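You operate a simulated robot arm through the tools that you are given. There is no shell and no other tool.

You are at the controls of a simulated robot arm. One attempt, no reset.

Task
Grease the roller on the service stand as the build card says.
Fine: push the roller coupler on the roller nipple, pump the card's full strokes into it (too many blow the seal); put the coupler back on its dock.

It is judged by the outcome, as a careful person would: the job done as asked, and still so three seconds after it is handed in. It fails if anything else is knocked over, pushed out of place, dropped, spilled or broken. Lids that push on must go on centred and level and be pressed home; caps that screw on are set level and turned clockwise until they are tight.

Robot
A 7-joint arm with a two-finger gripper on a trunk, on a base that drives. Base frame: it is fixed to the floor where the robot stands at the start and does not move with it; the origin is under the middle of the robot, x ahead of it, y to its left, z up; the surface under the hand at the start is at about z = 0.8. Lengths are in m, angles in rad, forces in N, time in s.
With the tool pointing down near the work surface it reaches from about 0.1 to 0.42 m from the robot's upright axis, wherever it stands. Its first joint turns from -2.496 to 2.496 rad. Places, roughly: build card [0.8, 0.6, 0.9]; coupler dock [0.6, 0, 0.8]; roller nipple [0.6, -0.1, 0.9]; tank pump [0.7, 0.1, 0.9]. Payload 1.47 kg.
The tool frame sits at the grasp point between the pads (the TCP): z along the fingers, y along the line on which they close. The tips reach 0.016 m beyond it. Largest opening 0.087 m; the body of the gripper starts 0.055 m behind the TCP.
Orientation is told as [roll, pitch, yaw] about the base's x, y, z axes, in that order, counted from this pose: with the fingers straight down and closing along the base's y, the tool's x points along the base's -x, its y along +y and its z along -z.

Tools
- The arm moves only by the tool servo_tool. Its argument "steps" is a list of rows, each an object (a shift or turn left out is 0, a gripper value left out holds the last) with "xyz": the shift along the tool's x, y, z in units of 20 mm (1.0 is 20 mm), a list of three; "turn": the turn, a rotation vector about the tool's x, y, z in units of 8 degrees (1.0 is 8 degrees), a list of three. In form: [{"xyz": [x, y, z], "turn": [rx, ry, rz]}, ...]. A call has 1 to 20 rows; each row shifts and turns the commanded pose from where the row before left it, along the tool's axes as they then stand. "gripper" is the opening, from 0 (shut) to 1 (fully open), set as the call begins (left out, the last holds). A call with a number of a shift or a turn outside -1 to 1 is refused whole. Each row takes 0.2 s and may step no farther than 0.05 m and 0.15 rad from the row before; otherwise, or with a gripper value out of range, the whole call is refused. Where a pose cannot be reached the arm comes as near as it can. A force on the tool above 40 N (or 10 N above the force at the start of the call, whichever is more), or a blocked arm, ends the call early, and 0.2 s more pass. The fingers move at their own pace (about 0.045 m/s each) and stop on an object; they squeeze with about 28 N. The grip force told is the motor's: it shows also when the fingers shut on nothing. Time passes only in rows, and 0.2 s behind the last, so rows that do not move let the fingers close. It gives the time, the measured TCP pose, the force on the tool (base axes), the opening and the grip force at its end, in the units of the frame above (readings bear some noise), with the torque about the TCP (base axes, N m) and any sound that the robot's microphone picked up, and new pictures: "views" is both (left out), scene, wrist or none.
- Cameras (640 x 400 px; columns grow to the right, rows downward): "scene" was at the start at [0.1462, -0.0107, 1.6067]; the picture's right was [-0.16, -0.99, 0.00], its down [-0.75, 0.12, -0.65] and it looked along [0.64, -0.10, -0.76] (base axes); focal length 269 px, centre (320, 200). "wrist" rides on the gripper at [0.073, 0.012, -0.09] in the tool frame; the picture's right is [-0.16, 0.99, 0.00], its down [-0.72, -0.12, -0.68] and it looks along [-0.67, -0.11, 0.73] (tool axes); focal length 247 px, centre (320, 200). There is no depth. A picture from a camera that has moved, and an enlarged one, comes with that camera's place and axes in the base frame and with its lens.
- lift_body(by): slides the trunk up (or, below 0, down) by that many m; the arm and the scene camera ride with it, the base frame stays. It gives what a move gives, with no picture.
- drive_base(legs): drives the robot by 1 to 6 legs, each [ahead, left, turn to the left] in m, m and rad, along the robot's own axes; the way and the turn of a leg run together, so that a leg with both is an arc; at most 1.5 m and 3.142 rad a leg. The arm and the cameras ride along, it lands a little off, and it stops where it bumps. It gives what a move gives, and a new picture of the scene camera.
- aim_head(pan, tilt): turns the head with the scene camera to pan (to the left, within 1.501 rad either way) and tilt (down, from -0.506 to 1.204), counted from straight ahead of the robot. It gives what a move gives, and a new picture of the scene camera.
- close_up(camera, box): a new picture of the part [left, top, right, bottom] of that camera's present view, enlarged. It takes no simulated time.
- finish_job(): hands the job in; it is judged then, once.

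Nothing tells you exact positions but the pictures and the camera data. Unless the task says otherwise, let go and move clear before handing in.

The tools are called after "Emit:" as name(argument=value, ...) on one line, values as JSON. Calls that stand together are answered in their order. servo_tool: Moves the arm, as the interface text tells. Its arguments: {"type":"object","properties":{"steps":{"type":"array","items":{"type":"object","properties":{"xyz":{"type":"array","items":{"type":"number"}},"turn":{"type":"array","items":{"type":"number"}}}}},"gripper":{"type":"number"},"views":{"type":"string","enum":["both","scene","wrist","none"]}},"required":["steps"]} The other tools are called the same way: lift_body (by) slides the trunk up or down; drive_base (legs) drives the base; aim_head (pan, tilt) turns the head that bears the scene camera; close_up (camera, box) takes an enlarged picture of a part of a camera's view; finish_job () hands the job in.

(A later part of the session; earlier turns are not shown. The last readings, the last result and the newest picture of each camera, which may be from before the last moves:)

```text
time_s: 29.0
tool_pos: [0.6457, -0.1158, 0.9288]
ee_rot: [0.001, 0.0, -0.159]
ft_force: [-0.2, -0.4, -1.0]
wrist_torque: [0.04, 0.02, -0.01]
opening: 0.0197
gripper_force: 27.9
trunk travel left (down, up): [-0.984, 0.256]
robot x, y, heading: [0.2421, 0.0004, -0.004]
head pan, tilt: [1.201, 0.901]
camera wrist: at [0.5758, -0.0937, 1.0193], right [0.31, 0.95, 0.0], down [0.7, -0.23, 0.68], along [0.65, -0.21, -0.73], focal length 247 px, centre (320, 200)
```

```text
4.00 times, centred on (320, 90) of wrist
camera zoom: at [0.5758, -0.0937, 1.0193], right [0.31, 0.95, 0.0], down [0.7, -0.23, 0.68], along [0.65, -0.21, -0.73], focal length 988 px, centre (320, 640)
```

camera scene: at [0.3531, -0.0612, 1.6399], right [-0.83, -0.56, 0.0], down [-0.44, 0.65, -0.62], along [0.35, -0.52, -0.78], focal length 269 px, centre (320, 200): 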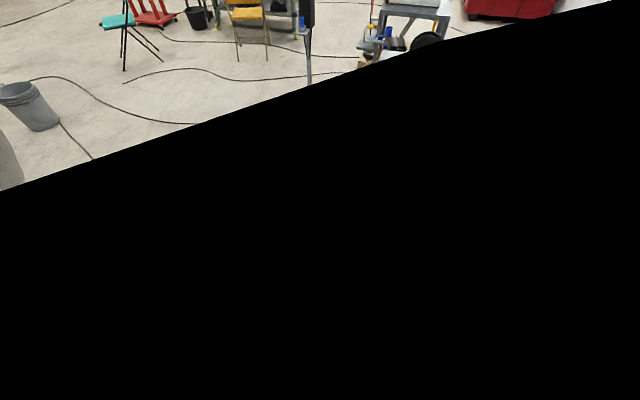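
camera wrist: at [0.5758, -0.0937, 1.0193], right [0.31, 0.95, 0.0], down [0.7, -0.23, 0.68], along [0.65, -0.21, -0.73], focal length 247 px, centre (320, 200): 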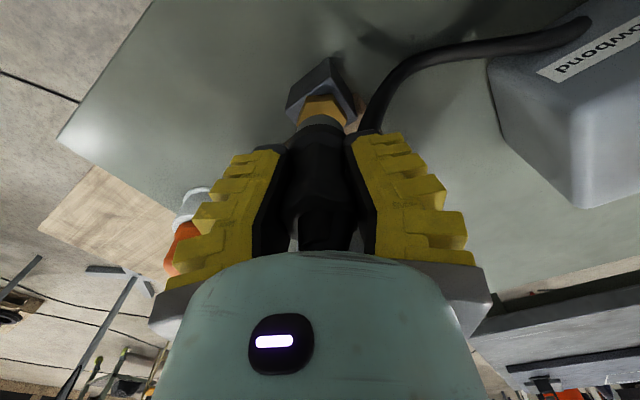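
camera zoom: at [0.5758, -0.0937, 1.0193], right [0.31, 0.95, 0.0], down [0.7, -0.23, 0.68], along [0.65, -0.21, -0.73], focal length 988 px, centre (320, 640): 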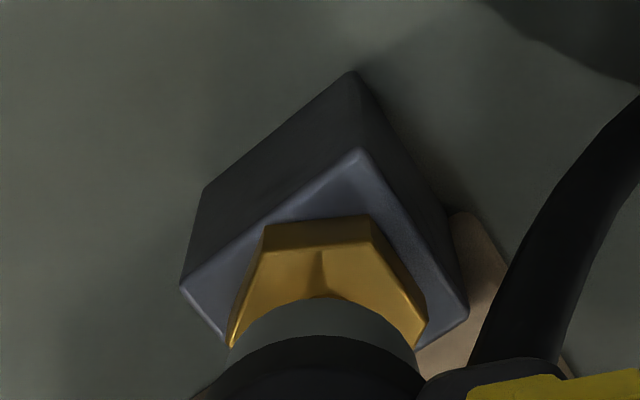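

The coupler mouth is around the ball tip with no side force. I'll make a tiny lateral correction and press on gently.

Emit:
servo_tool(steps=[{"xyz": [0, 0.04, 0.1]}, {"xyz": [0, 0, 0.1]}, {"xyz": [0, 0, 0.1]}, {"xyz": [0, 0, 0.1]}, {"xyz": [0, 0, 0.1]}, {"xyz": [0, 0, 0]}], views="wrist")

Emit:
close_up(camera="wrist", box=[275, 40, 365, 140])

```text
time_s: 30.4
tool_pos: [0.6449, -0.1139, 0.9172]
ee_rot: [0.0, -0.001, -0.16]
ft_force: [0.0, 0.2, -1.2]
wrist_torque: [-0.01, 0.0, 0.0]
opening: 0.0197
gripper_force: 27.9
trunk travel left (down, up): [-0.984, 0.256]
robot x, y, heading: [0.2406, 0.0001, -0.004]
head pan, tilt: [1.201, 0.901]
camera wrist: at [0.5754, -0.0924, 1.009], right [0.31, 0.95, 0.0], down [0.7, -0.23, 0.68], along [0.65, -0.21, -0.73], focal length 247 px, centre (320, 200)
```

wrist: 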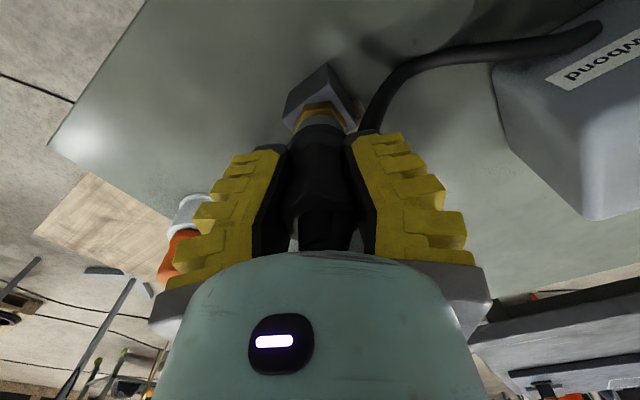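

```text
4.00 times, centred on (320, 90) of wrist
camera zoom: at [0.5754, -0.0924, 1.009], right [0.31, 0.95, 0.0], down [0.7, -0.23, 0.68], along [0.65, -0.21, -0.73], focal length 988 px, centre (320, 640)
```

zoom: 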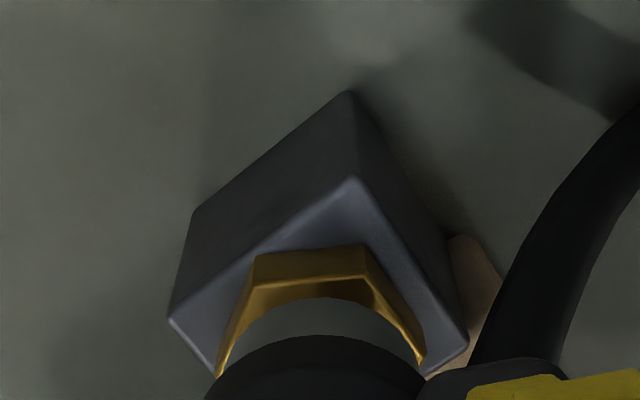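

Centred, with no contact force yet. Continuing to press down in small steps until it seats.

Emit:
servo_tool(steps=[{"xyz": [0, 0, 0.1]}, {"xyz": [0, 0, 0.1]}, {"xyz": [0, 0, 0.1]}, {"xyz": [0, 0, 0]}], views="wrist")

Emit:
close_up(camera="wrist", box=[275, 40, 365, 140])

```text
time_s: 31.4
tool_pos: [0.6467, -0.1156, 0.9118]
ee_rot: [-0.002, 0.0, -0.159]
ft_force: [0.6, -0.9, -0.7]
wrist_torque: [-0.04, 0.02, 0.01]
opening: 0.0195
gripper_force: 27.8
trunk travel left (down, up): [-0.984, 0.256]
robot x, y, heading: [0.2439, 0.0011, -0.006]
head pan, tilt: [1.201, 0.901]
camera wrist: at [0.5765, -0.0924, 1.0032], right [0.31, 0.95, 0.0], down [0.7, -0.23, 0.68], along [0.65, -0.21, -0.73], focal length 247 px, centre (320, 200)
```

wrist: 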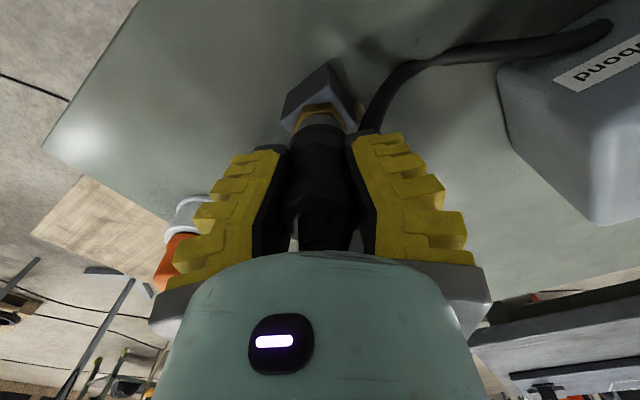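

```text
4.00 times, centred on (320, 90) of wrist
camera zoom: at [0.5765, -0.0924, 1.0032], right [0.31, 0.95, 0.0], down [0.7, -0.23, 0.68], along [0.65, -0.21, -0.73], focal length 988 px, centre (320, 640)
```

zoom: 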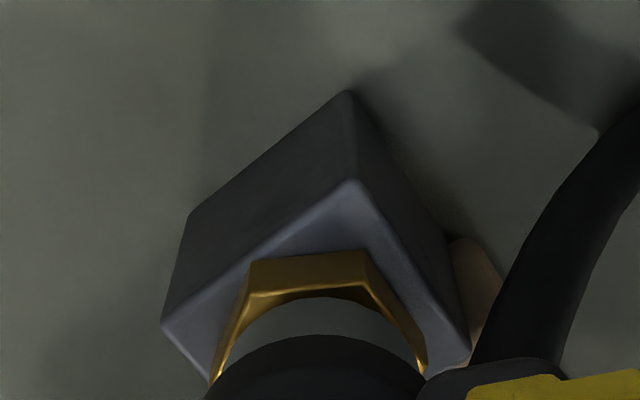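

Emit:
servo_tool(steps=[{"xyz": [0, 0, 0.1]}, {"xyz": [0, 0, 0.1]}, {"xyz": [0, 0, 0.1]}, {"xyz": [0, 0, 0]}], views="wrist")

Emit:
close_up(camera="wrist", box=[275, 40, 365, 140])

```text
time_s: 32.4
tool_pos: [0.6475, -0.1146, 0.9069]
ee_rot: [0.0, 0.001, -0.159]
ft_force: [-0.1, -0.1, 4.4]
wrist_torque: [-0.03, -0.01, -0.04]
opening: 0.0193
gripper_force: 27.5
trunk travel left (down, up): [-0.984, 0.256]
robot x, y, heading: [0.2401, -0.0019, -0.005]
head pan, tilt: [1.201, 0.901]
camera wrist: at [0.5762, -0.0925, 0.9979], right [0.31, 0.95, 0.0], down [0.7, -0.23, 0.68], along [0.65, -0.21, -0.73], focal length 247 px, centre (320, 200)
```

wrist: 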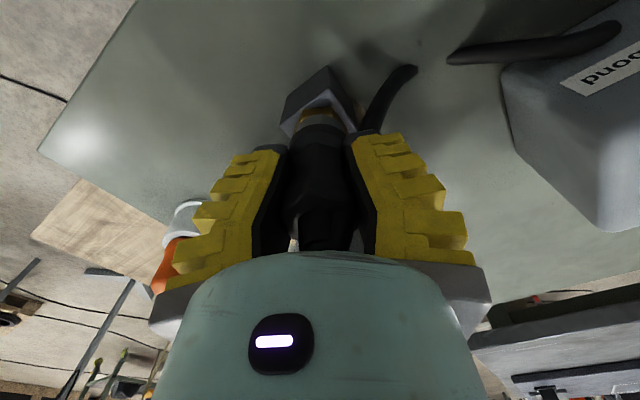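

```text
4.00 times, centred on (320, 90) of wrist
camera zoom: at [0.5762, -0.0925, 0.9979], right [0.31, 0.95, 0.0], down [0.7, -0.23, 0.68], along [0.65, -0.21, -0.73], focal length 988 px, centre (320, 640)
```

zoom: 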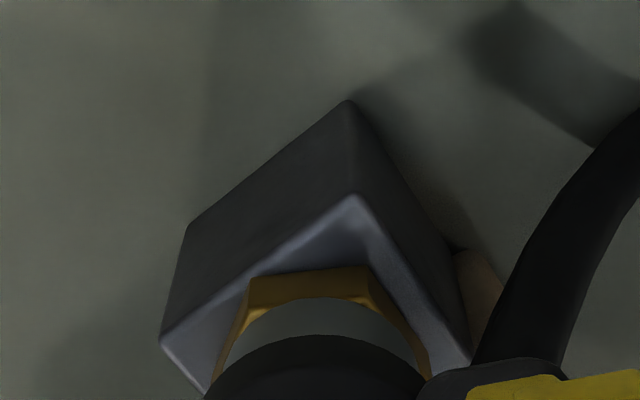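

First contact force shows at about 4 N. Pressing on to seat it.

Emit:
servo_tool(steps=[{"xyz": [0, 0, 0.1]}, {"xyz": [0, 0, 0.1]}, {"xyz": [0, 0, 0]}], views="wrist")

Emit:
close_up(camera="wrist", box=[275, 40, 365, 140])

```text
time_s: 33.2
tool_pos: [0.6477, -0.1154, 0.902]
ee_rot: [0.0, 0.0, -0.161]
ft_force: [-3.1, 2.4, 17.6]
wrist_torque: [0.02, 0.05, 0.01]
opening: 0.022
gripper_force: 28.2
trunk travel left (down, up): [-0.984, 0.256]
robot x, y, heading: [0.2394, -0.0012, 0.002]
head pan, tilt: [1.201, 0.901]
camera wrist: at [0.5764, -0.0926, 0.9938], right [0.31, 0.95, 0.0], down [0.7, -0.23, 0.68], along [0.65, -0.21, -0.73], focal length 247 px, centre (320, 200)
```

wrist: 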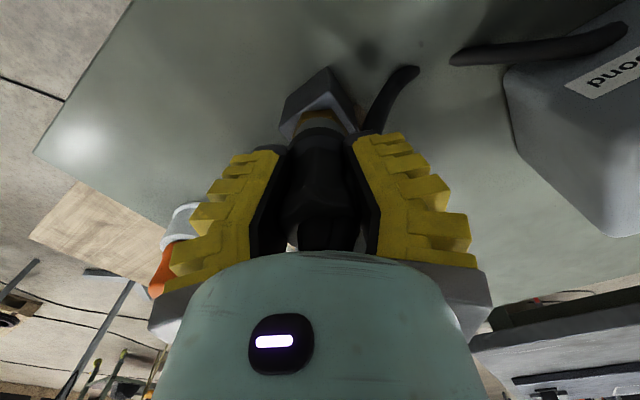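

```text
4.00 times, centred on (320, 90) of wrist
camera zoom: at [0.5764, -0.0926, 0.9938], right [0.31, 0.95, 0.0], down [0.7, -0.23, 0.68], along [0.65, -0.21, -0.73], focal length 988 px, centre (320, 640)
```

zoom: 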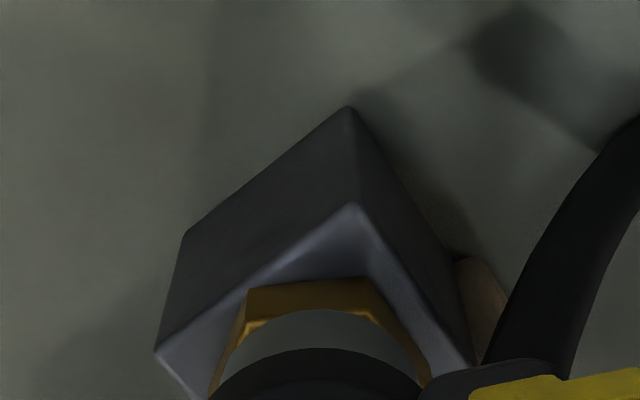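

Now 17.6 N, and the coupler slid slightly up in the grip; its rim looks nearly flush with the hex. I'll press a little more to make sure it's home.

Emit:
servo_tool(steps=[{"xyz": [0, 0, 0.1]}, {"xyz": [0, 0, 0.1]}, {"xyz": [0, 0, 0.1]}, {"xyz": [0, 0, 0]}], views="wrist")

Emit:
close_up(camera="wrist", box=[275, 40, 365, 140])

```text
time_s: 34.2
tool_pos: [0.6467, -0.1145, 0.9018]
ee_rot: [0.0, 0.0, -0.161]
ft_force: [-2.1, 2.5, 13.4]
wrist_torque: [0.03, 0.05, -0.04]
opening: 0.0232
gripper_force: 28.8
out of reach, approached as far as the arm can: row 3
trunk travel left (down, up): [-0.984, 0.256]
robot x, y, heading: [0.2379, 0.0016, -0.002]
head pan, tilt: [1.201, 0.901]
camera wrist: at [0.5765, -0.0925, 0.9922], right [0.31, 0.95, 0.0], down [0.7, -0.23, 0.68], along [0.65, -0.21, -0.73], focal length 247 px, centre (320, 200)
```

wrist: 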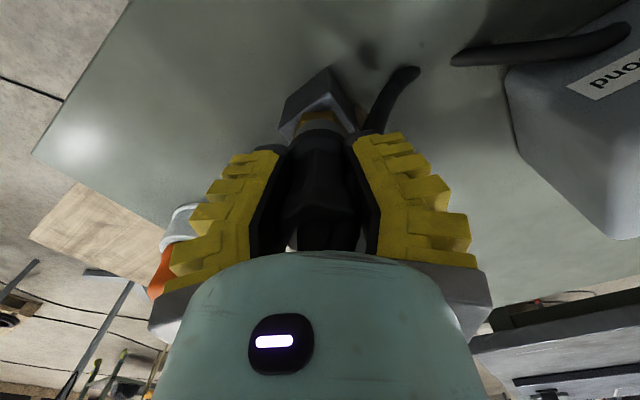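

```text
4.00 times, centred on (320, 90) of wrist
camera zoom: at [0.5765, -0.0925, 0.9922], right [0.31, 0.95, 0.0], down [0.7, -0.23, 0.68], along [0.65, -0.21, -0.73], focal length 988 px, centre (320, 640)
```

zoom: 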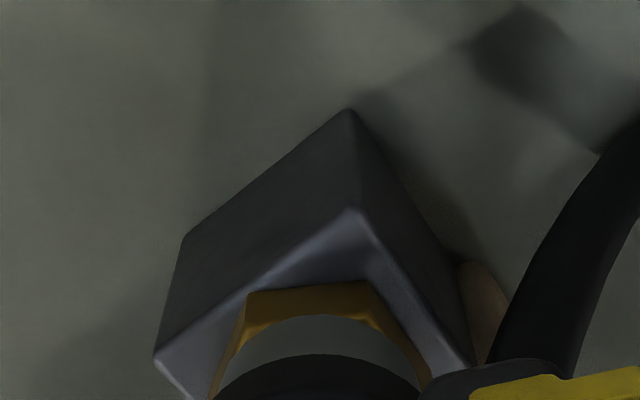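

The arm reached its low limit while the coupler stayed put on the nipple, so it appears seated. I'll use the trunk to press a few more millimetres as confirmation.

Emit:
lift_body(by=-0.003)

Emit:
servo_tool(steps=[{"xyz": [0, 0, 0]}], views="wrist")

Emit:
close_up(camera="wrist", box=[275, 40, 365, 140])

```text
time_s: 34.7
tool_pos: [0.6475, -0.1145, 0.8982]
ee_rot: [0.002, 0.0, -0.159]
ft_force: [-3.4, 2.0, 12.7]
wrist_torque: [0.05, 0.06, -0.07]
opening: 0.0242
gripper_force: 28.0
trunk travel left (down, up): [-0.981, 0.259]
robot x, y, heading: [0.2403, 0.0014, 0.002]
head pan, tilt: [1.201, 0.901]
```

```text
time_s: 35.1
tool_pos: [0.6467, -0.1144, 0.8985]
ee_rot: [0.0, 0.0, -0.16]
ft_force: [-3.2, 2.0, 10.4]
wrist_torque: [0.04, 0.06, -0.02]
opening: 0.0243
gripper_force: 27.9
trunk travel left (down, up): [-0.981, 0.259]
robot x, y, heading: [0.236, 0.0004, -0.0]
head pan, tilt: [1.201, 0.901]
camera wrist: at [0.5765, -0.0926, 0.9891], right [0.31, 0.95, 0.0], down [0.7, -0.23, 0.68], along [0.65, -0.21, -0.73], focal length 247 px, centre (320, 200)
```

wrist: 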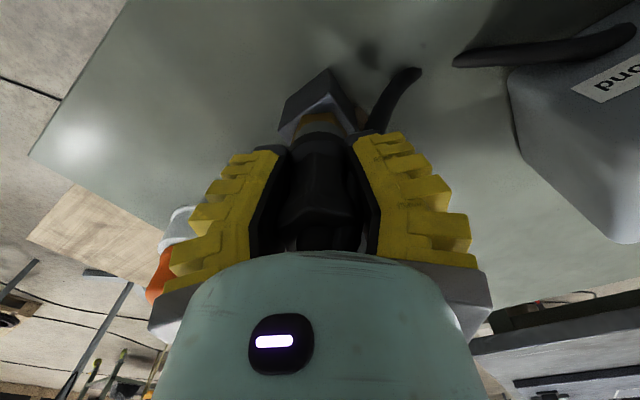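

```text
4.00 times, centred on (320, 90) of wrist
camera zoom: at [0.5765, -0.0926, 0.9891], right [0.31, 0.95, 0.0], down [0.7, -0.23, 0.68], along [0.65, -0.21, -0.73], focal length 988 px, centre (320, 640)
```

zoom: 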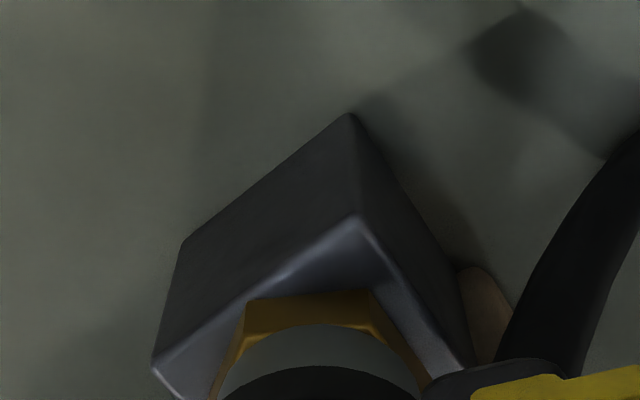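

The coupler no longer moves relative to the hex, so it is bottomed. I'll do a very small upward tug to see whether it has latched.

Emit:
servo_tool(steps=[{"xyz": [0, 0, -0.1]}, {"xyz": [0, 0, -0.1]}, {"xyz": [0, 0, 0]}], views="wrist")

Emit:
close_up(camera="wrist", box=[275, 40, 365, 140])

```text
time_s: 35.9
tool_pos: [0.647, -0.1137, 0.9033]
ee_rot: [0.0, 0.0, -0.157]
ft_force: [0.4, -0.6, -1.4]
wrist_torque: [-0.01, 0.01, -0.02]
opening: 0.0227
gripper_force: 28.1
trunk travel left (down, up): [-0.981, 0.259]
robot x, y, heading: [0.2412, -0.006, -0.007]
head pan, tilt: [1.201, 0.901]
camera wrist: at [0.5766, -0.0924, 0.9932], right [0.31, 0.95, 0.0], down [0.7, -0.23, 0.68], along [0.65, -0.21, -0.73], focal length 247 px, centre (320, 200)
```

wrist: 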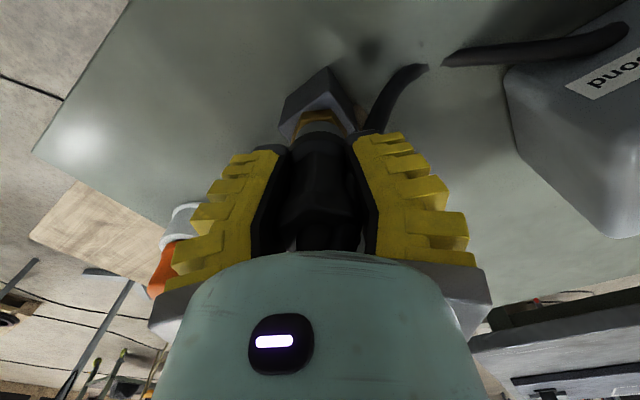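

```text
4.00 times, centred on (320, 90) of wrist
camera zoom: at [0.5766, -0.0924, 0.9932], right [0.31, 0.95, 0.0], down [0.7, -0.23, 0.68], along [0.65, -0.21, -0.73], focal length 988 px, centre (320, 640)
```

zoom: 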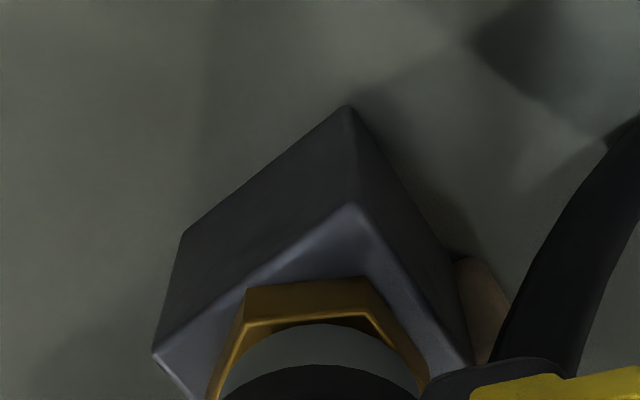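

With that tug the coupler came up freely, so it isn't latched; a firmer push is needed. I'll lower the trunk in small steps so the palm bears on the coupler top as well.

Emit:
lift_body(by=-0.005)

Emit:
lift_body(by=-0.003)

Emit:
close_up(camera="wrist", box=[275, 40, 365, 140])

```text
time_s: 36.4
tool_pos: [0.6471, -0.1134, 0.8981]
ee_rot: [0.0, 0.001, -0.16]
ft_force: [-1.2, 1.2, 13.5]
wrist_torque: [0.04, 0.19, 0.03]
opening: 0.0228
gripper_force: 27.6
trunk travel left (down, up): [-0.976, 0.264]
robot x, y, heading: [0.2447, -0.0003, 0.0]
head pan, tilt: [1.201, 0.901]
```

```text
time_s: 36.9
tool_pos: [0.6464, -0.1153, 0.8939]
ee_rot: [-0.001, 0.001, -0.159]
ft_force: [-1.9, 1.6, 13.5]
wrist_torque: [0.04, 0.06, -0.11]
opening: 0.0245
gripper_force: 28.2
trunk travel left (down, up): [-0.973, 0.267]
robot x, y, heading: [0.2443, 0.0011, 0.001]
head pan, tilt: [1.201, 0.901]
```

```text
4.00 times, centred on (320, 90) of wrist
camera zoom: at [0.5768, -0.0924, 0.9854], right [0.31, 0.95, 0.0], down [0.7, -0.23, 0.68], along [0.65, -0.21, -0.73], focal length 988 px, centre (320, 640)
```

zoom: 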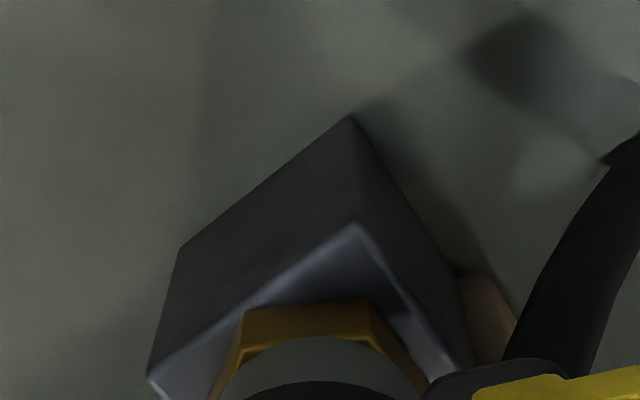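

Same bottomed position, and the fingers are sliding at about 13 N with no palm contact yet. Continuing down.

Emit:
lift_body(by=-0.003)

Emit:
lift_body(by=-0.002)

Emit:
servo_tool(steps=[{"xyz": [0, 0, 0]}], views="wrist")

```text
time_s: 37.5
tool_pos: [0.6465, -0.1151, 0.8911]
ee_rot: [-0.001, 0.0, -0.159]
ft_force: [-2.0, 1.0, 14.8]
wrist_torque: [0.02, 0.09, -0.07]
opening: 0.0252
gripper_force: 27.9
trunk travel left (down, up): [-0.97, 0.27]
robot x, y, heading: [0.2428, -0.0001, -0.0]
head pan, tilt: [1.201, 0.901]
```

```text
time_s: 38.0
tool_pos: [0.6469, -0.1146, 0.8898]
ee_rot: [0.001, -0.001, -0.162]
ft_force: [-5.4, 3.0, 25.5]
wrist_torque: [0.1, 0.1, 0.0]
opening: 0.0264
gripper_force: 28.5
trunk travel left (down, up): [-0.968, 0.272]
robot x, y, heading: [0.2417, -0.0008, 0.001]
head pan, tilt: [1.201, 0.901]
```

```text
time_s: 38.4
tool_pos: [0.6463, -0.1145, 0.8909]
ee_rot: [-0.001, -0.001, -0.161]
ft_force: [-6.2, 2.2, 25.6]
wrist_torque: [0.08, 0.13, 0.01]
opening: 0.0266
gripper_force: 28.0
trunk travel left (down, up): [-0.968, 0.272]
robot x, y, heading: [0.2399, 0.0012, -0.001]
head pan, tilt: [1.201, 0.901]
camera wrist: at [0.5769, -0.0925, 0.9806], right [0.31, 0.95, 0.0], down [0.7, -0.23, 0.68], along [0.65, -0.21, -0.73], focal length 247 px, centre (320, 200)
```

wrist: 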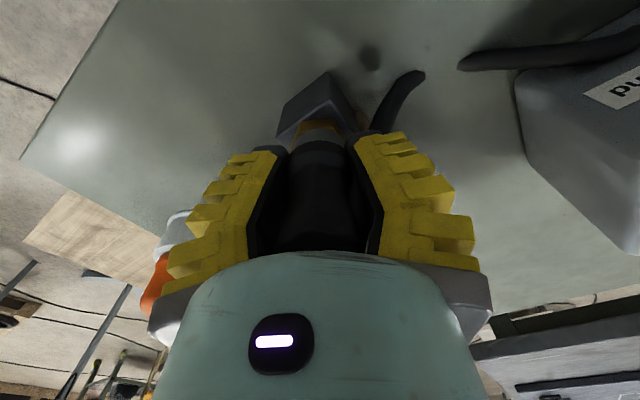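

The palm is now pressing the coupler at about 25 N. One more millimetre, then I'll re-check.

Emit:
lift_body(by=-0.001)

Emit:
lift_body(by=-0.001)

Emit:
close_up(camera="wrist", box=[275, 40, 365, 140])

```text
time_s: 38.9
tool_pos: [0.6468, -0.1147, 0.8883]
ee_rot: [0.0, -0.001, -0.16]
ft_force: [-5.5, 1.8, 22.6]
wrist_torque: [0.05, 0.1, -0.05]
opening: 0.0275
gripper_force: 28.0
trunk travel left (down, up): [-0.967, 0.273]
robot x, y, heading: [0.2371, 0.0002, 0.0]
head pan, tilt: [1.201, 0.901]
```

```text
time_s: 39.3
tool_pos: [0.6472, -0.1149, 0.8884]
ee_rot: [0.0, 0.002, -0.159]
ft_force: [-6.6, 3.3, 23.9]
wrist_torque: [-0.05, -0.2, -0.03]
opening: 0.0273
gripper_force: 27.9
trunk travel left (down, up): [-0.967, 0.273]
robot x, y, heading: [0.2377, -0.0009, 0.004]
head pan, tilt: [1.201, 0.901]
stopped: the force on the tool passed its limit at 44 N (the readings are from after the stop); the commanded pose is now the measured one
```

```text
4.00 times, centred on (320, 90) of wrist
camera zoom: at [0.5769, -0.0926, 0.9795], right [0.31, 0.95, 0.0], down [0.7, -0.23, 0.68], along [0.65, -0.21, -0.73], focal length 988 px, centre (320, 640)
```

zoom: 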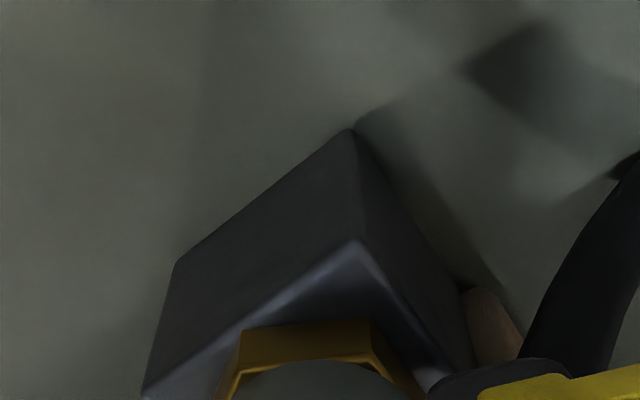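

The push peaked at 44 N. I'll do a small tug again to see if it holds.

Emit:
servo_tool(steps=[{"xyz": [0, 0, -0.1]}, {"xyz": [0, 0, -0.1]}, {"xyz": [0, 0, 0]}], views="none")

Emit:
close_up(camera="wrist", box=[275, 40, 365, 140])

Emit:
servo_tool(steps=[{"xyz": [0, 0, -0.1]}, {"xyz": [0, 0, -0.05]}, {"xyz": [0, 0, 0]}], views="none")

Emit:
close_up(camera="wrist", box=[275, 40, 365, 140])

```text
time_s: 40.1
tool_pos: [0.6462, -0.1153, 0.8928]
ee_rot: [0.0, 0.001, -0.159]
ft_force: [3.3, -0.6, -1.9]
wrist_torque: [0.0, -0.06, 0.0]
opening: 0.0241
gripper_force: 27.5
trunk travel left (down, up): [-0.967, 0.273]
robot x, y, heading: [0.2427, 0.0003, -0.007]
head pan, tilt: [1.201, 0.901]
```

```text
4.00 times, centred on (320, 90) of wrist
camera zoom: at [0.5759, -0.0923, 0.983], right [0.31, 0.95, 0.0], down [0.7, -0.23, 0.68], along [0.65, -0.21, -0.73], focal length 988 px, centre (320, 640)
```

zoom: 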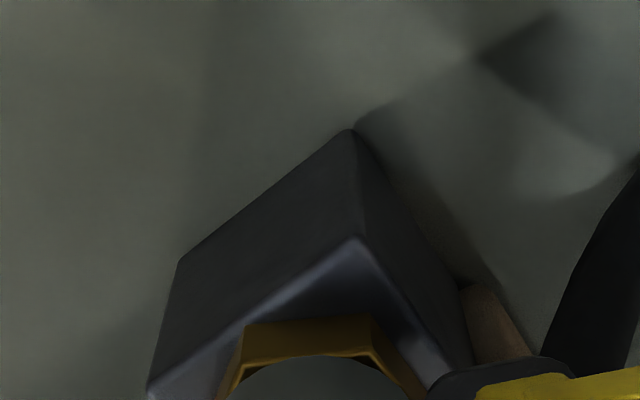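

```text
time_s: 40.9
tool_pos: [0.6474, -0.1154, 0.8947]
ee_rot: [-0.002, 0.0, -0.161]
ft_force: [1.1, 0.1, -1.7]
wrist_torque: [-0.01, -0.05, -0.01]
opening: 0.0231
gripper_force: 28.1
trunk travel left (down, up): [-0.967, 0.273]
robot x, y, heading: [0.2452, 0.0054, -0.003]
head pan, tilt: [1.201, 0.901]
```

```text
4.00 times, centred on (320, 90) of wrist
camera zoom: at [0.5759, -0.0923, 0.9861], right [0.31, 0.95, 0.0], down [0.7, -0.23, 0.68], along [0.65, -0.21, -0.73], focal length 988 px, centre (320, 640)
```

zoom: 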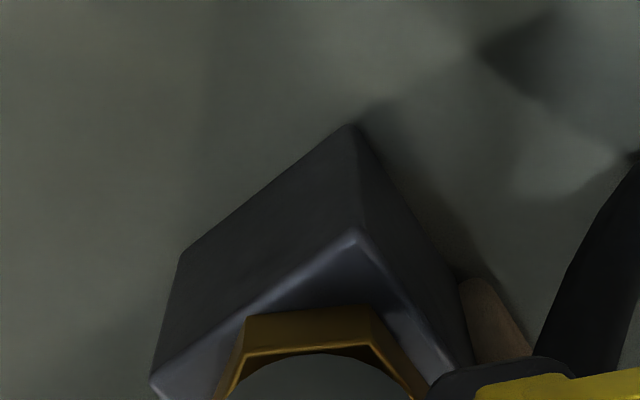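

The coupler still lifts freely, so it simply seats by depth, as it does on the dock. I'll press it fully home again and release while it is down.

Emit:
servo_tool(steps=[{"xyz": [0, 0, 0.1]}, {"xyz": [0, 0, 0.1]}, {"xyz": [0, 0, 0.1]}, {"xyz": [0, 0, 0.1]}, {"xyz": [0, 0, 0]}], views="none")

Emit:
close_up(camera="wrist", box=[275, 40, 365, 140])

```text
time_s: 42.1
tool_pos: [0.6472, -0.114, 0.8888]
ee_rot: [0.001, 0.006, -0.161]
ft_force: [-7.9, 3.1, 39.9]
wrist_torque: [-0.12, -0.17, -0.01]
opening: 0.0246
gripper_force: 27.7
trunk travel left (down, up): [-0.967, 0.273]
robot x, y, heading: [0.2425, -0.0011, -0.005]
head pan, tilt: [1.201, 0.901]
stopped in row 5: the force on the tool passed its limit at 42 N (the readings are from after the stop); the commanded pose is now the measured one
```

```text
4.00 times, centred on (320, 90) of wrist
camera zoom: at [0.5765, -0.0929, 0.9797], right [0.32, 0.95, 0.0], down [0.7, -0.23, 0.68], along [0.64, -0.21, -0.74], focal length 988 px, centre (320, 640)
```

zoom: 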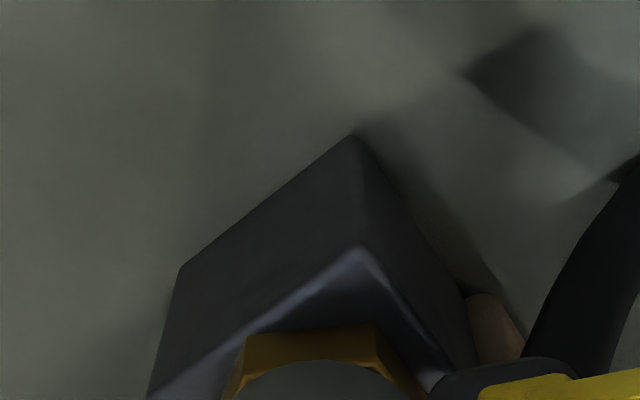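

Pressed home at about 40 N with the rim flush on the hex. Opening the gripper now.

Emit:
servo_tool(steps=[{"xyz": [0, 0, 0]}, {"xyz": [0, 0, 0]}, {"xyz": [0, 0, 0]}, {"xyz": [0, 0, 0]}], gripper=0.75, views="wrist")

Emit:
close_up(camera="wrist", box=[240, 40, 400, 240])

```text
time_s: 43.1
tool_pos: [0.6474, -0.1163, 0.888]
ee_rot: [0.0, 0.004, -0.162]
ft_force: [-9.6, 3.2, 48.3]
wrist_torque: [-0.2, -0.96, 0.0]
opening: 0.0691
gripper_force: 3.2
trunk travel left (down, up): [-0.967, 0.273]
robot x, y, heading: [0.2391, 0.0021, -0.005]
head pan, tilt: [1.201, 0.901]
camera wrist: at [0.5769, -0.093, 0.9793], right [0.32, 0.95, 0.0], down [0.7, -0.23, 0.68], along [0.64, -0.21, -0.73], focal length 247 px, centre (320, 200)
```

wrist: 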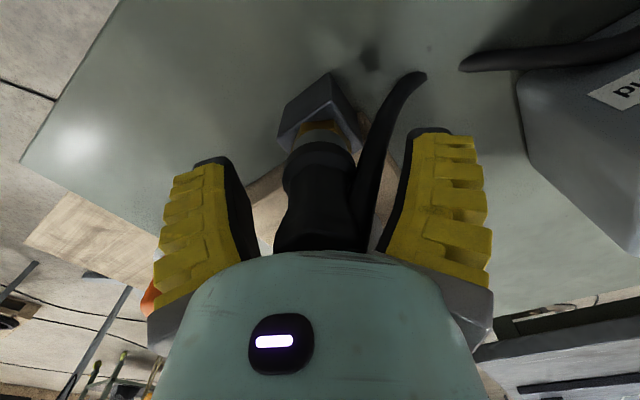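

```text
2.00 times, centred on (320, 140) of wrist
camera zoom: at [0.5769, -0.093, 0.9793], right [0.32, 0.95, 0.0], down [0.7, -0.23, 0.68], along [0.64, -0.21, -0.73], focal length 494 px, centre (320, 320)
```

zoom: 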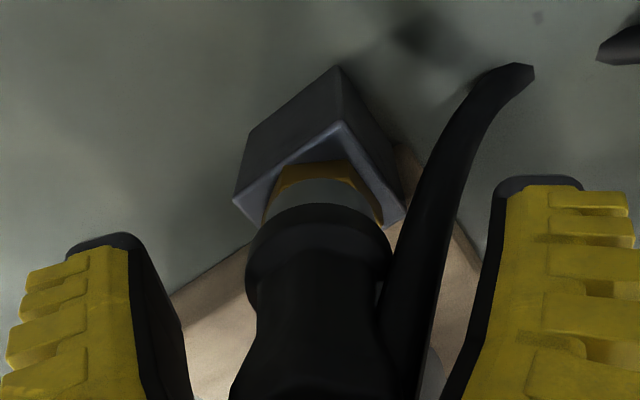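

The coupler is released and stands on the nipple with the hose looping beside it. I'll rise straight up slowly and look.

Emit:
servo_tool(steps=[{"xyz": [0, 0, -0.2]}, {"xyz": [0, 0, -0.3]}, {"xyz": [0, 0, -0.5]}, {"xyz": [0, 0, -0.6]}, {"xyz": [0, 0, -0.8]}, {"xyz": [0, 0, -0.8]}, {"xyz": [0, 0, -0.8]}, {"xyz": [0, 0, 0]}], views="wrist")

Emit:
close_up(camera="wrist", box=[240, 40, 400, 240])

```text
time_s: 44.9
tool_pos: [0.6482, -0.1106, 0.9383]
ee_rot: [-0.017, -0.06, -0.175]
ft_force: [-1.1, 0.1, 0.1]
wrist_torque: [-0.03, -0.03, -0.01]
opening: 0.0693
gripper_force: 2.7
out of reach, approached as far as the arm can: row 6, 7
trunk travel left (down, up): [-0.967, 0.273]
robot x, y, heading: [0.2433, 0.0013, -0.002]
head pan, tilt: [1.201, 0.901]
camera wrist: at [0.5725, -0.0857, 1.0251], right [0.33, 0.94, -0.01], down [0.65, -0.22, 0.73], along [0.68, -0.24, -0.69], focal length 247 px, centre (320, 200)
```

wrist: 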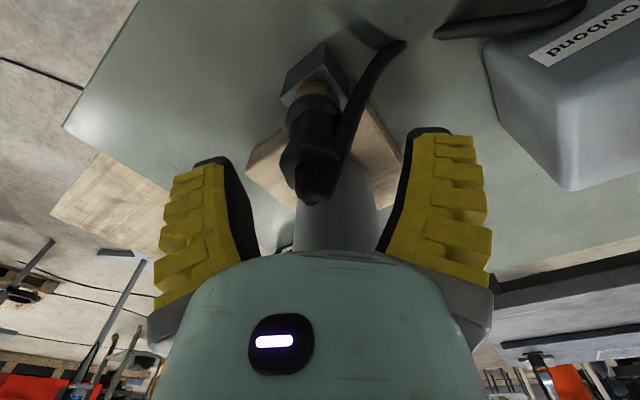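

```text
2.00 times, centred on (320, 140) of wrist
camera zoom: at [0.5725, -0.0857, 1.0251], right [0.33, 0.94, -0.01], down [0.65, -0.22, 0.73], along [0.68, -0.24, -0.69], focal length 494 px, centre (320, 320)
```

zoom: 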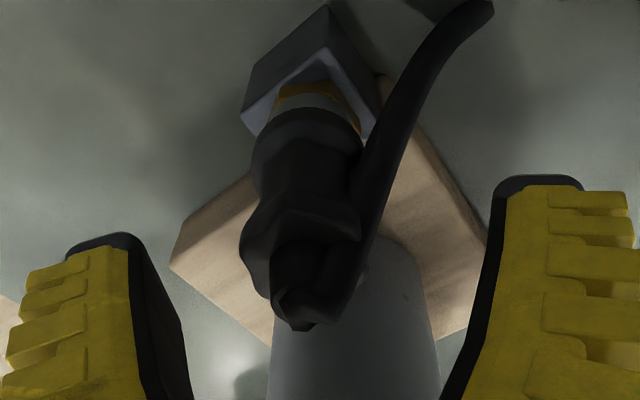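

The coupler stands upright on the nipple. The arm is at a reach limit, so I'll raise the trunk to clear the coupler before going to the pump.

Emit:
lift_body(by=0.12)

Emit:
servo_tool(steps=[{"xyz": [0, 0, 0]}], views="both")

```text
time_s: 46.4
tool_pos: [0.6478, -0.1101, 1.0584]
ee_rot: [-0.017, -0.061, -0.174]
ft_force: [-0.1, 0.1, -0.2]
wrist_torque: [-0.01, -0.01, -0.03]
opening: 0.0693
gripper_force: 3.2
trunk travel left (down, up): [-1.087, 0.153]
robot x, y, heading: [0.2397, 0.0046, -0.005]
head pan, tilt: [1.201, 0.901]
```

```text
time_s: 46.8
tool_pos: [0.6482, -0.1113, 1.0592]
ee_rot: [-0.017, -0.06, -0.177]
ft_force: [0.2, -0.4, 0.2]
wrist_torque: [0.01, -0.02, 0.0]
opening: 0.0691
gripper_force: 3.2
trunk travel left (down, up): [-1.087, 0.153]
robot x, y, heading: [0.246, -0.0022, -0.003]
head pan, tilt: [1.201, 0.901]
camera scene: at [0.3518, -0.0593, 1.7397], right [-0.83, -0.56, 0.0], down [-0.45, 0.67, -0.59], along [0.33, -0.49, -0.81], focal length 269 px, centre (320, 200)
camera wrist: at [0.5725, -0.086, 1.145], right [0.33, 0.94, -0.01], down [0.65, -0.22, 0.73], along [0.68, -0.24, -0.69], focal length 247 px, centre (320, 200)
```

scene: 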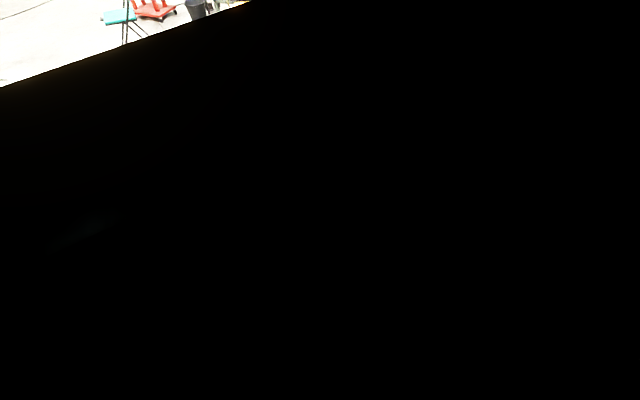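
wrist: 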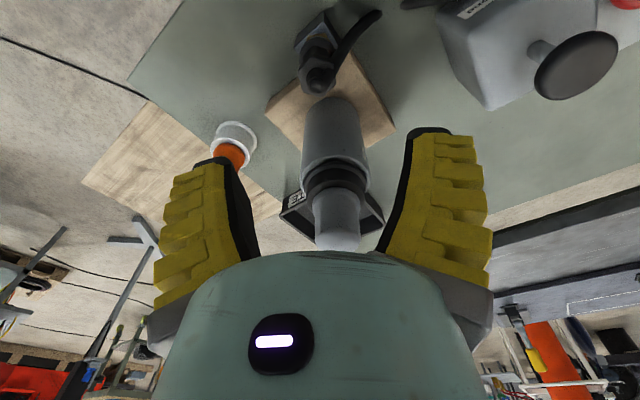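

Clear of the coupler. Next I'll square up the tool and move above the pump knob at about (0.695,0.067), staying high.

Emit:
servo_tool(steps=[{"xyz": [0, 0.3, 0], "turn": [-0.12, 0.43, -0.6]}, {"xyz": [0, 0.5, 0], "turn": [0, 0, -0.62]}, {"xyz": [-0.2, 0.8, 0]}, {"xyz": [-0.2, 0.9, 0]}, {"xyz": [-0.3, 0.9, 0]}, {"xyz": [-0.3, 0.9, 0]}, {"xyz": [-0.3, 0.9, 0]}, {"xyz": [-0.3, 0.9, 0]}, {"xyz": [-0.3, 0.9, 0]}, {"xyz": [-0.2, 0.9, 0]}, {"xyz": [-0.1, 0.8, 0]}, {"xyz": [0, 0, 0]}], gripper=0, views="both")

```text
time_s: 49.4
tool_pos: [0.6939, 0.0626, 1.0589]
ee_rot: [-0.003, 0.0, -0.006]
ft_force: [0.3, 1.7, -0.4]
wrist_torque: [-0.02, -0.01, 0.04]
opening: 0.0
gripper_force: 27.5
trunk travel left (down, up): [-1.087, 0.153]
robot x, y, heading: [0.2414, -0.0008, -0.003]
head pan, tilt: [1.201, 0.901]
camera scene: at [0.3531, -0.0617, 1.7434], right [-0.83, -0.56, 0.0], down [-0.43, 0.64, -0.63], along [0.35, -0.52, -0.78], focal length 269 px, centre (320, 200)
camera wrist: at [0.6211, 0.0731, 1.1495], right [0.16, 0.99, 0.0], down [0.72, -0.12, 0.68], along [0.67, -0.11, -0.73], focal length 247 px, centre (320, 200)
```

scene: 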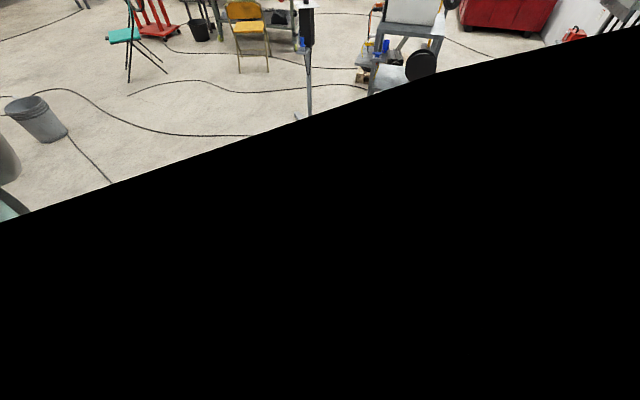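
wrist: 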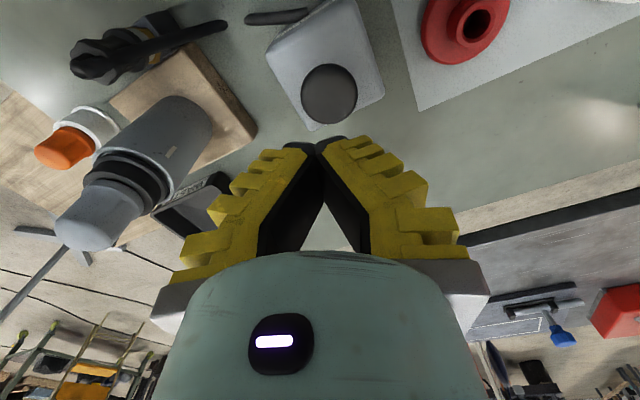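

The knob is confirmed at about (0.694,0.068). I'll check that the coupler is still level before pumping.

Emit:
close_up(camera="wrist", box=[50, 0, 260, 130])

Emit:
close_up(camera="wrist", box=[250, 0, 410, 150])

```text
3.05 times, centred on (155, 65) of wrist
camera zoom: at [0.6211, 0.0731, 1.1495], right [0.16, 0.99, 0.0], down [0.72, -0.12, 0.68], along [0.67, -0.11, -0.73], focal length 753 px, centre (823, 611)
```

zoom: 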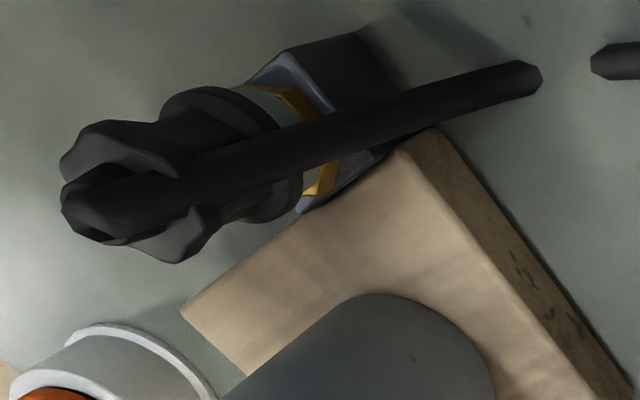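

```text
2.67 times, centred on (330, 75) of wrist
camera zoom: at [0.6211, 0.0731, 1.1495], right [0.16, 0.99, 0.0], down [0.72, -0.12, 0.68], along [0.67, -0.11, -0.73], focal length 659 px, centre (293, 533)
```

zoom: 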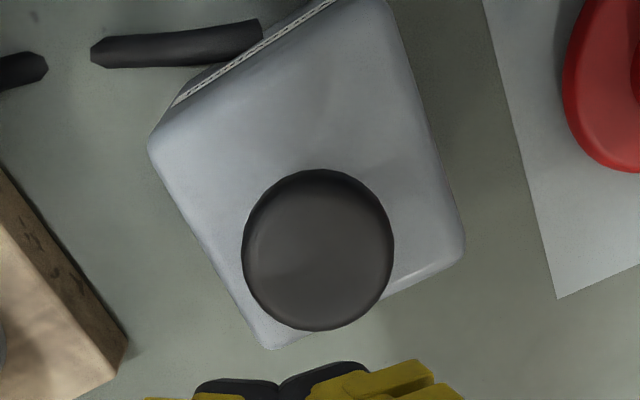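

The coupler looks upright and fully seated. I'll centre over the knob, lower the trunk to just above it, and re-check.

Emit:
servo_tool(steps=[{"xyz": [0, 0.27, 0]}, {"xyz": [0, 0, 0]}], views="none")

Emit:
lift_body(by=-0.075)

Emit:
servo_tool(steps=[{"xyz": [0, 0, 0]}], views="wrist")

```text
time_s: 50.0
tool_pos: [0.6942, 0.068, 1.0586]
ee_rot: [-0.003, 0.0, -0.007]
ft_force: [0.2, -1.2, 1.1]
wrist_torque: [0.03, 0.02, 0.02]
opening: 0.0002
gripper_force: 28.2
trunk travel left (down, up): [-1.087, 0.153]
robot x, y, heading: [0.2386, 0.0008, -0.005]
head pan, tilt: [1.201, 0.901]
```

```text
time_s: 51.1
tool_pos: [0.695, 0.0667, 0.9836]
ee_rot: [-0.005, 0.0, -0.005]
ft_force: [0.1, 0.0, -0.2]
wrist_torque: [-0.01, 0.0, 0.02]
opening: 0.0
gripper_force: 28.4
trunk travel left (down, up): [-1.012, 0.228]
robot x, y, heading: [0.2397, -0.0002, 0.001]
head pan, tilt: [1.201, 0.901]
```

```text
time_s: 51.5
tool_pos: [0.6951, 0.0676, 0.9844]
ee_rot: [-0.003, -0.001, -0.004]
ft_force: [0.1, -0.7, 0.2]
wrist_torque: [0.01, 0.0, -0.01]
opening: 0.0001
gripper_force: 28.5
trunk travel left (down, up): [-1.012, 0.228]
robot x, y, heading: [0.2412, 0.0034, -0.004]
head pan, tilt: [1.201, 0.901]
camera wrist: at [0.6214, 0.0787, 1.0744], right [0.16, 0.99, 0.0], down [0.72, -0.12, 0.68], along [0.67, -0.11, -0.73], focal length 247 px, centre (320, 200)
```

wrist: 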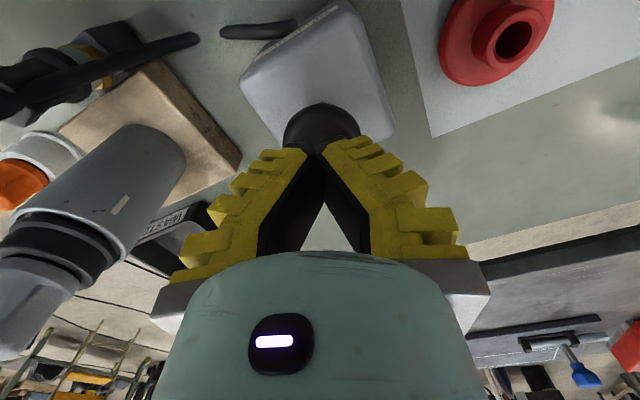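

The fingertips are centred over the knob about 2 cm above it. Lowering in small steps to find contact and the pump's feel.

Emit:
lift_body(by=-0.016)

Emit:
lift_body(by=-0.006)

Emit:
servo_tool(steps=[{"xyz": [0, 0, 0]}], views="wrist")

```text
time_s: 52.1
tool_pos: [0.6953, 0.0672, 0.9672]
ee_rot: [-0.004, -0.001, -0.005]
ft_force: [-0.2, -0.1, 0.6]
wrist_torque: [-0.03, -0.01, 0.0]
opening: 0.0002
gripper_force: 28.5
trunk travel left (down, up): [-0.996, 0.244]
robot x, y, heading: [0.2402, 0.0008, -0.0]
head pan, tilt: [1.201, 0.901]
```

```text
time_s: 52.7
tool_pos: [0.6951, 0.0676, 0.9617]
ee_rot: [-0.003, 0.0, -0.005]
ft_force: [0.3, 0.3, 0.2]
wrist_torque: [0.02, 0.04, -0.01]
opening: 0.0
gripper_force: 27.6
trunk travel left (down, up): [-0.99, 0.25]
robot x, y, heading: [0.2453, 0.0007, -0.002]
head pan, tilt: [1.201, 0.901]
```

```text
time_s: 53.1
tool_pos: [0.6946, 0.0673, 0.9625]
ee_rot: [-0.002, -0.001, -0.003]
ft_force: [-0.5, 0.3, 0.7]
wrist_torque: [0.03, -0.01, 0.01]
opening: 0.0
gripper_force: 28.0
trunk travel left (down, up): [-0.99, 0.25]
robot x, y, heading: [0.2423, 0.0005, -0.002]
head pan, tilt: [1.201, 0.901]
camera wrist: at [0.6214, 0.0787, 1.0524], right [0.16, 0.99, 0.0], down [0.72, -0.12, 0.68], along [0.67, -0.11, -0.73], focal length 247 px, centre (320, 200)
```

wrist: 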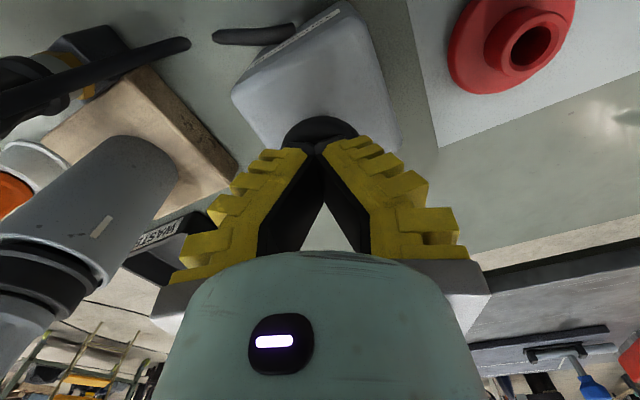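

Emit:
servo_tool(steps=[{"xyz": [0, 0, 0.15]}, {"xyz": [0, 0, 0.15]}, {"xyz": [0, 0, 0]}], views="none")

Emit:
servo_tool(steps=[{"xyz": [0, 0, 0.15]}, {"xyz": [0, 0, 0.15]}, {"xyz": [0, 0, 0]}], views="wrist")

```text
time_s: 53.9
tool_pos: [0.6955, 0.0684, 0.9557]
ee_rot: [-0.005, -0.003, -0.005]
ft_force: [1.0, 0.0, 0.8]
wrist_torque: [0.04, -0.02, -0.02]
opening: 0.0061
gripper_force: 28.3
trunk travel left (down, up): [-0.99, 0.25]
robot x, y, heading: [0.2423, 0.0001, -0.001]
head pan, tilt: [1.201, 0.901]
```

```text
time_s: 54.7
tool_pos: [0.6949, 0.0672, 0.9489]
ee_rot: [-0.005, 0.001, -0.006]
ft_force: [0.1, -0.1, 2.4]
wrist_torque: [-0.01, 0.02, 0.01]
opening: 0.0
gripper_force: 28.1
trunk travel left (down, up): [-0.99, 0.25]
robot x, y, heading: [0.2408, 0.0013, -0.002]
head pan, tilt: [1.201, 0.901]
camera wrist: at [0.6218, 0.0785, 1.0402], right [0.16, 0.99, 0.0], down [0.72, -0.12, 0.68], along [0.67, -0.11, -0.73], focal length 247 px, centre (320, 200)
```

wrist: 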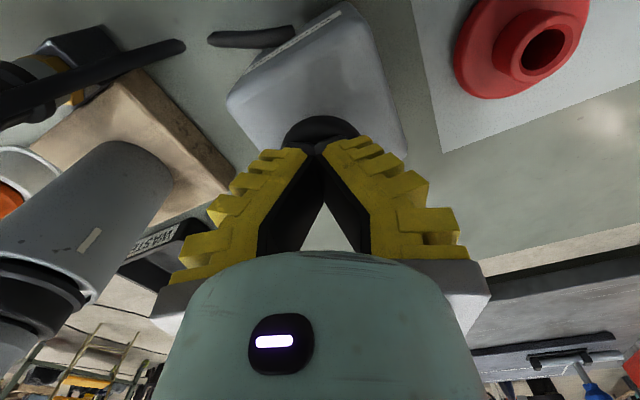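

Light contact at about 2 N: the knob is moving down. Continuing the stroke.

Emit:
servo_tool(steps=[{"xyz": [0, 0, 0.2]}, {"xyz": [0, 0, 0.2]}, {"xyz": [0, 0, 0.2]}, {"xyz": [0, 0, 0]}], views="wrist")

```text
time_s: 55.7
tool_pos: [0.6967, 0.0679, 0.9371]
ee_rot: [-0.002, 0.001, -0.004]
ft_force: [-3.5, -0.2, 21.3]
wrist_torque: [-0.03, 0.06, 0.0]
opening: 0.0059
gripper_force: 28.9
trunk travel left (down, up): [-0.99, 0.25]
robot x, y, heading: [0.2399, 0.0033, -0.0]
head pan, tilt: [1.201, 0.901]
camera wrist: at [0.6228, 0.0791, 1.0286], right [0.16, 0.99, 0.0], down [0.72, -0.12, 0.68], along [0.67, -0.11, -0.73], focal length 247 px, centre (320, 200)
```

wrist: 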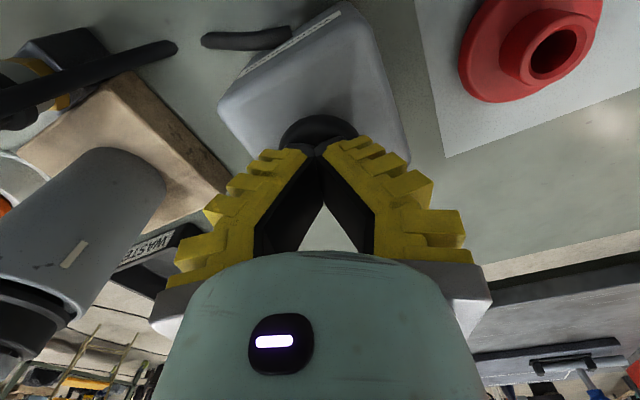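

Emit:
servo_tool(steps=[{"xyz": [0, 0, 0.15]}, {"xyz": [0, 0, 0.15]}, {"xyz": [0, 0, 0]}], views="wrist")

Emit:
close_up(camera="wrist", box=[200, 0, 440, 160])

```text
time_s: 56.1
tool_pos: [0.6964, 0.0671, 0.936]
ee_rot: [-0.002, 0.002, -0.005]
ft_force: [-8.1, -1.1, 40.8]
wrist_torque: [0.03, 0.07, 0.18]
opening: 0.0058
gripper_force: 28.7
trunk travel left (down, up): [-0.99, 0.25]
robot x, y, heading: [0.2386, 0.004, -0.007]
head pan, tilt: [1.201, 0.901]
stopped in row 2: the force on the tool passed its limit at 44 N (the readings are from after the stop); the commanded pose is now the measured one
camera wrist: at [0.6232, 0.0792, 1.0271], right [0.16, 0.99, 0.0], down [0.72, -0.12, 0.68], along [0.67, -0.11, -0.73], focal length 247 px, centre (320, 200)
```

wrist: 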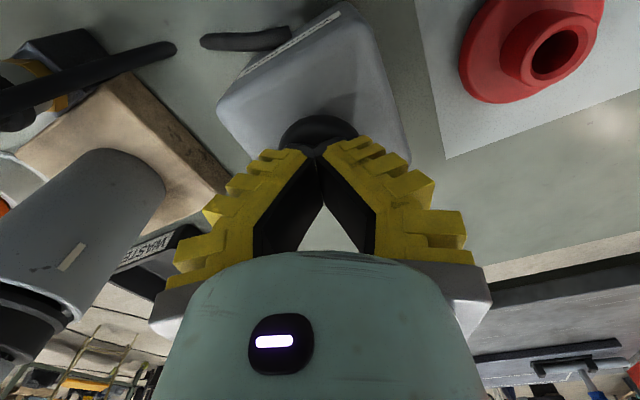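

```text
2.50 times, centred on (320, 80) of wrist
camera zoom: at [0.6232, 0.0792, 1.0271], right [0.16, 0.99, 0.0], down [0.72, -0.12, 0.68], along [0.67, -0.11, -0.73], focal length 617 px, centre (320, 500)
```

zoom: 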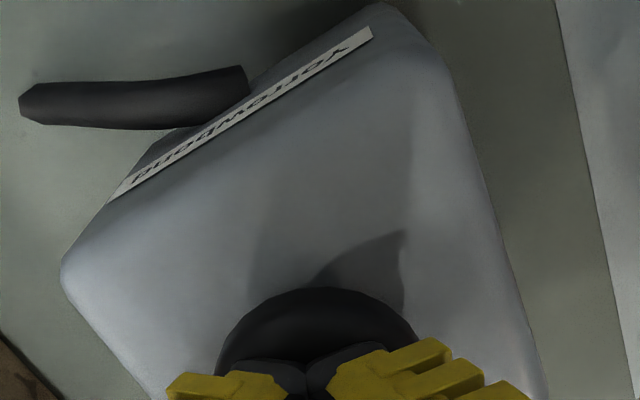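

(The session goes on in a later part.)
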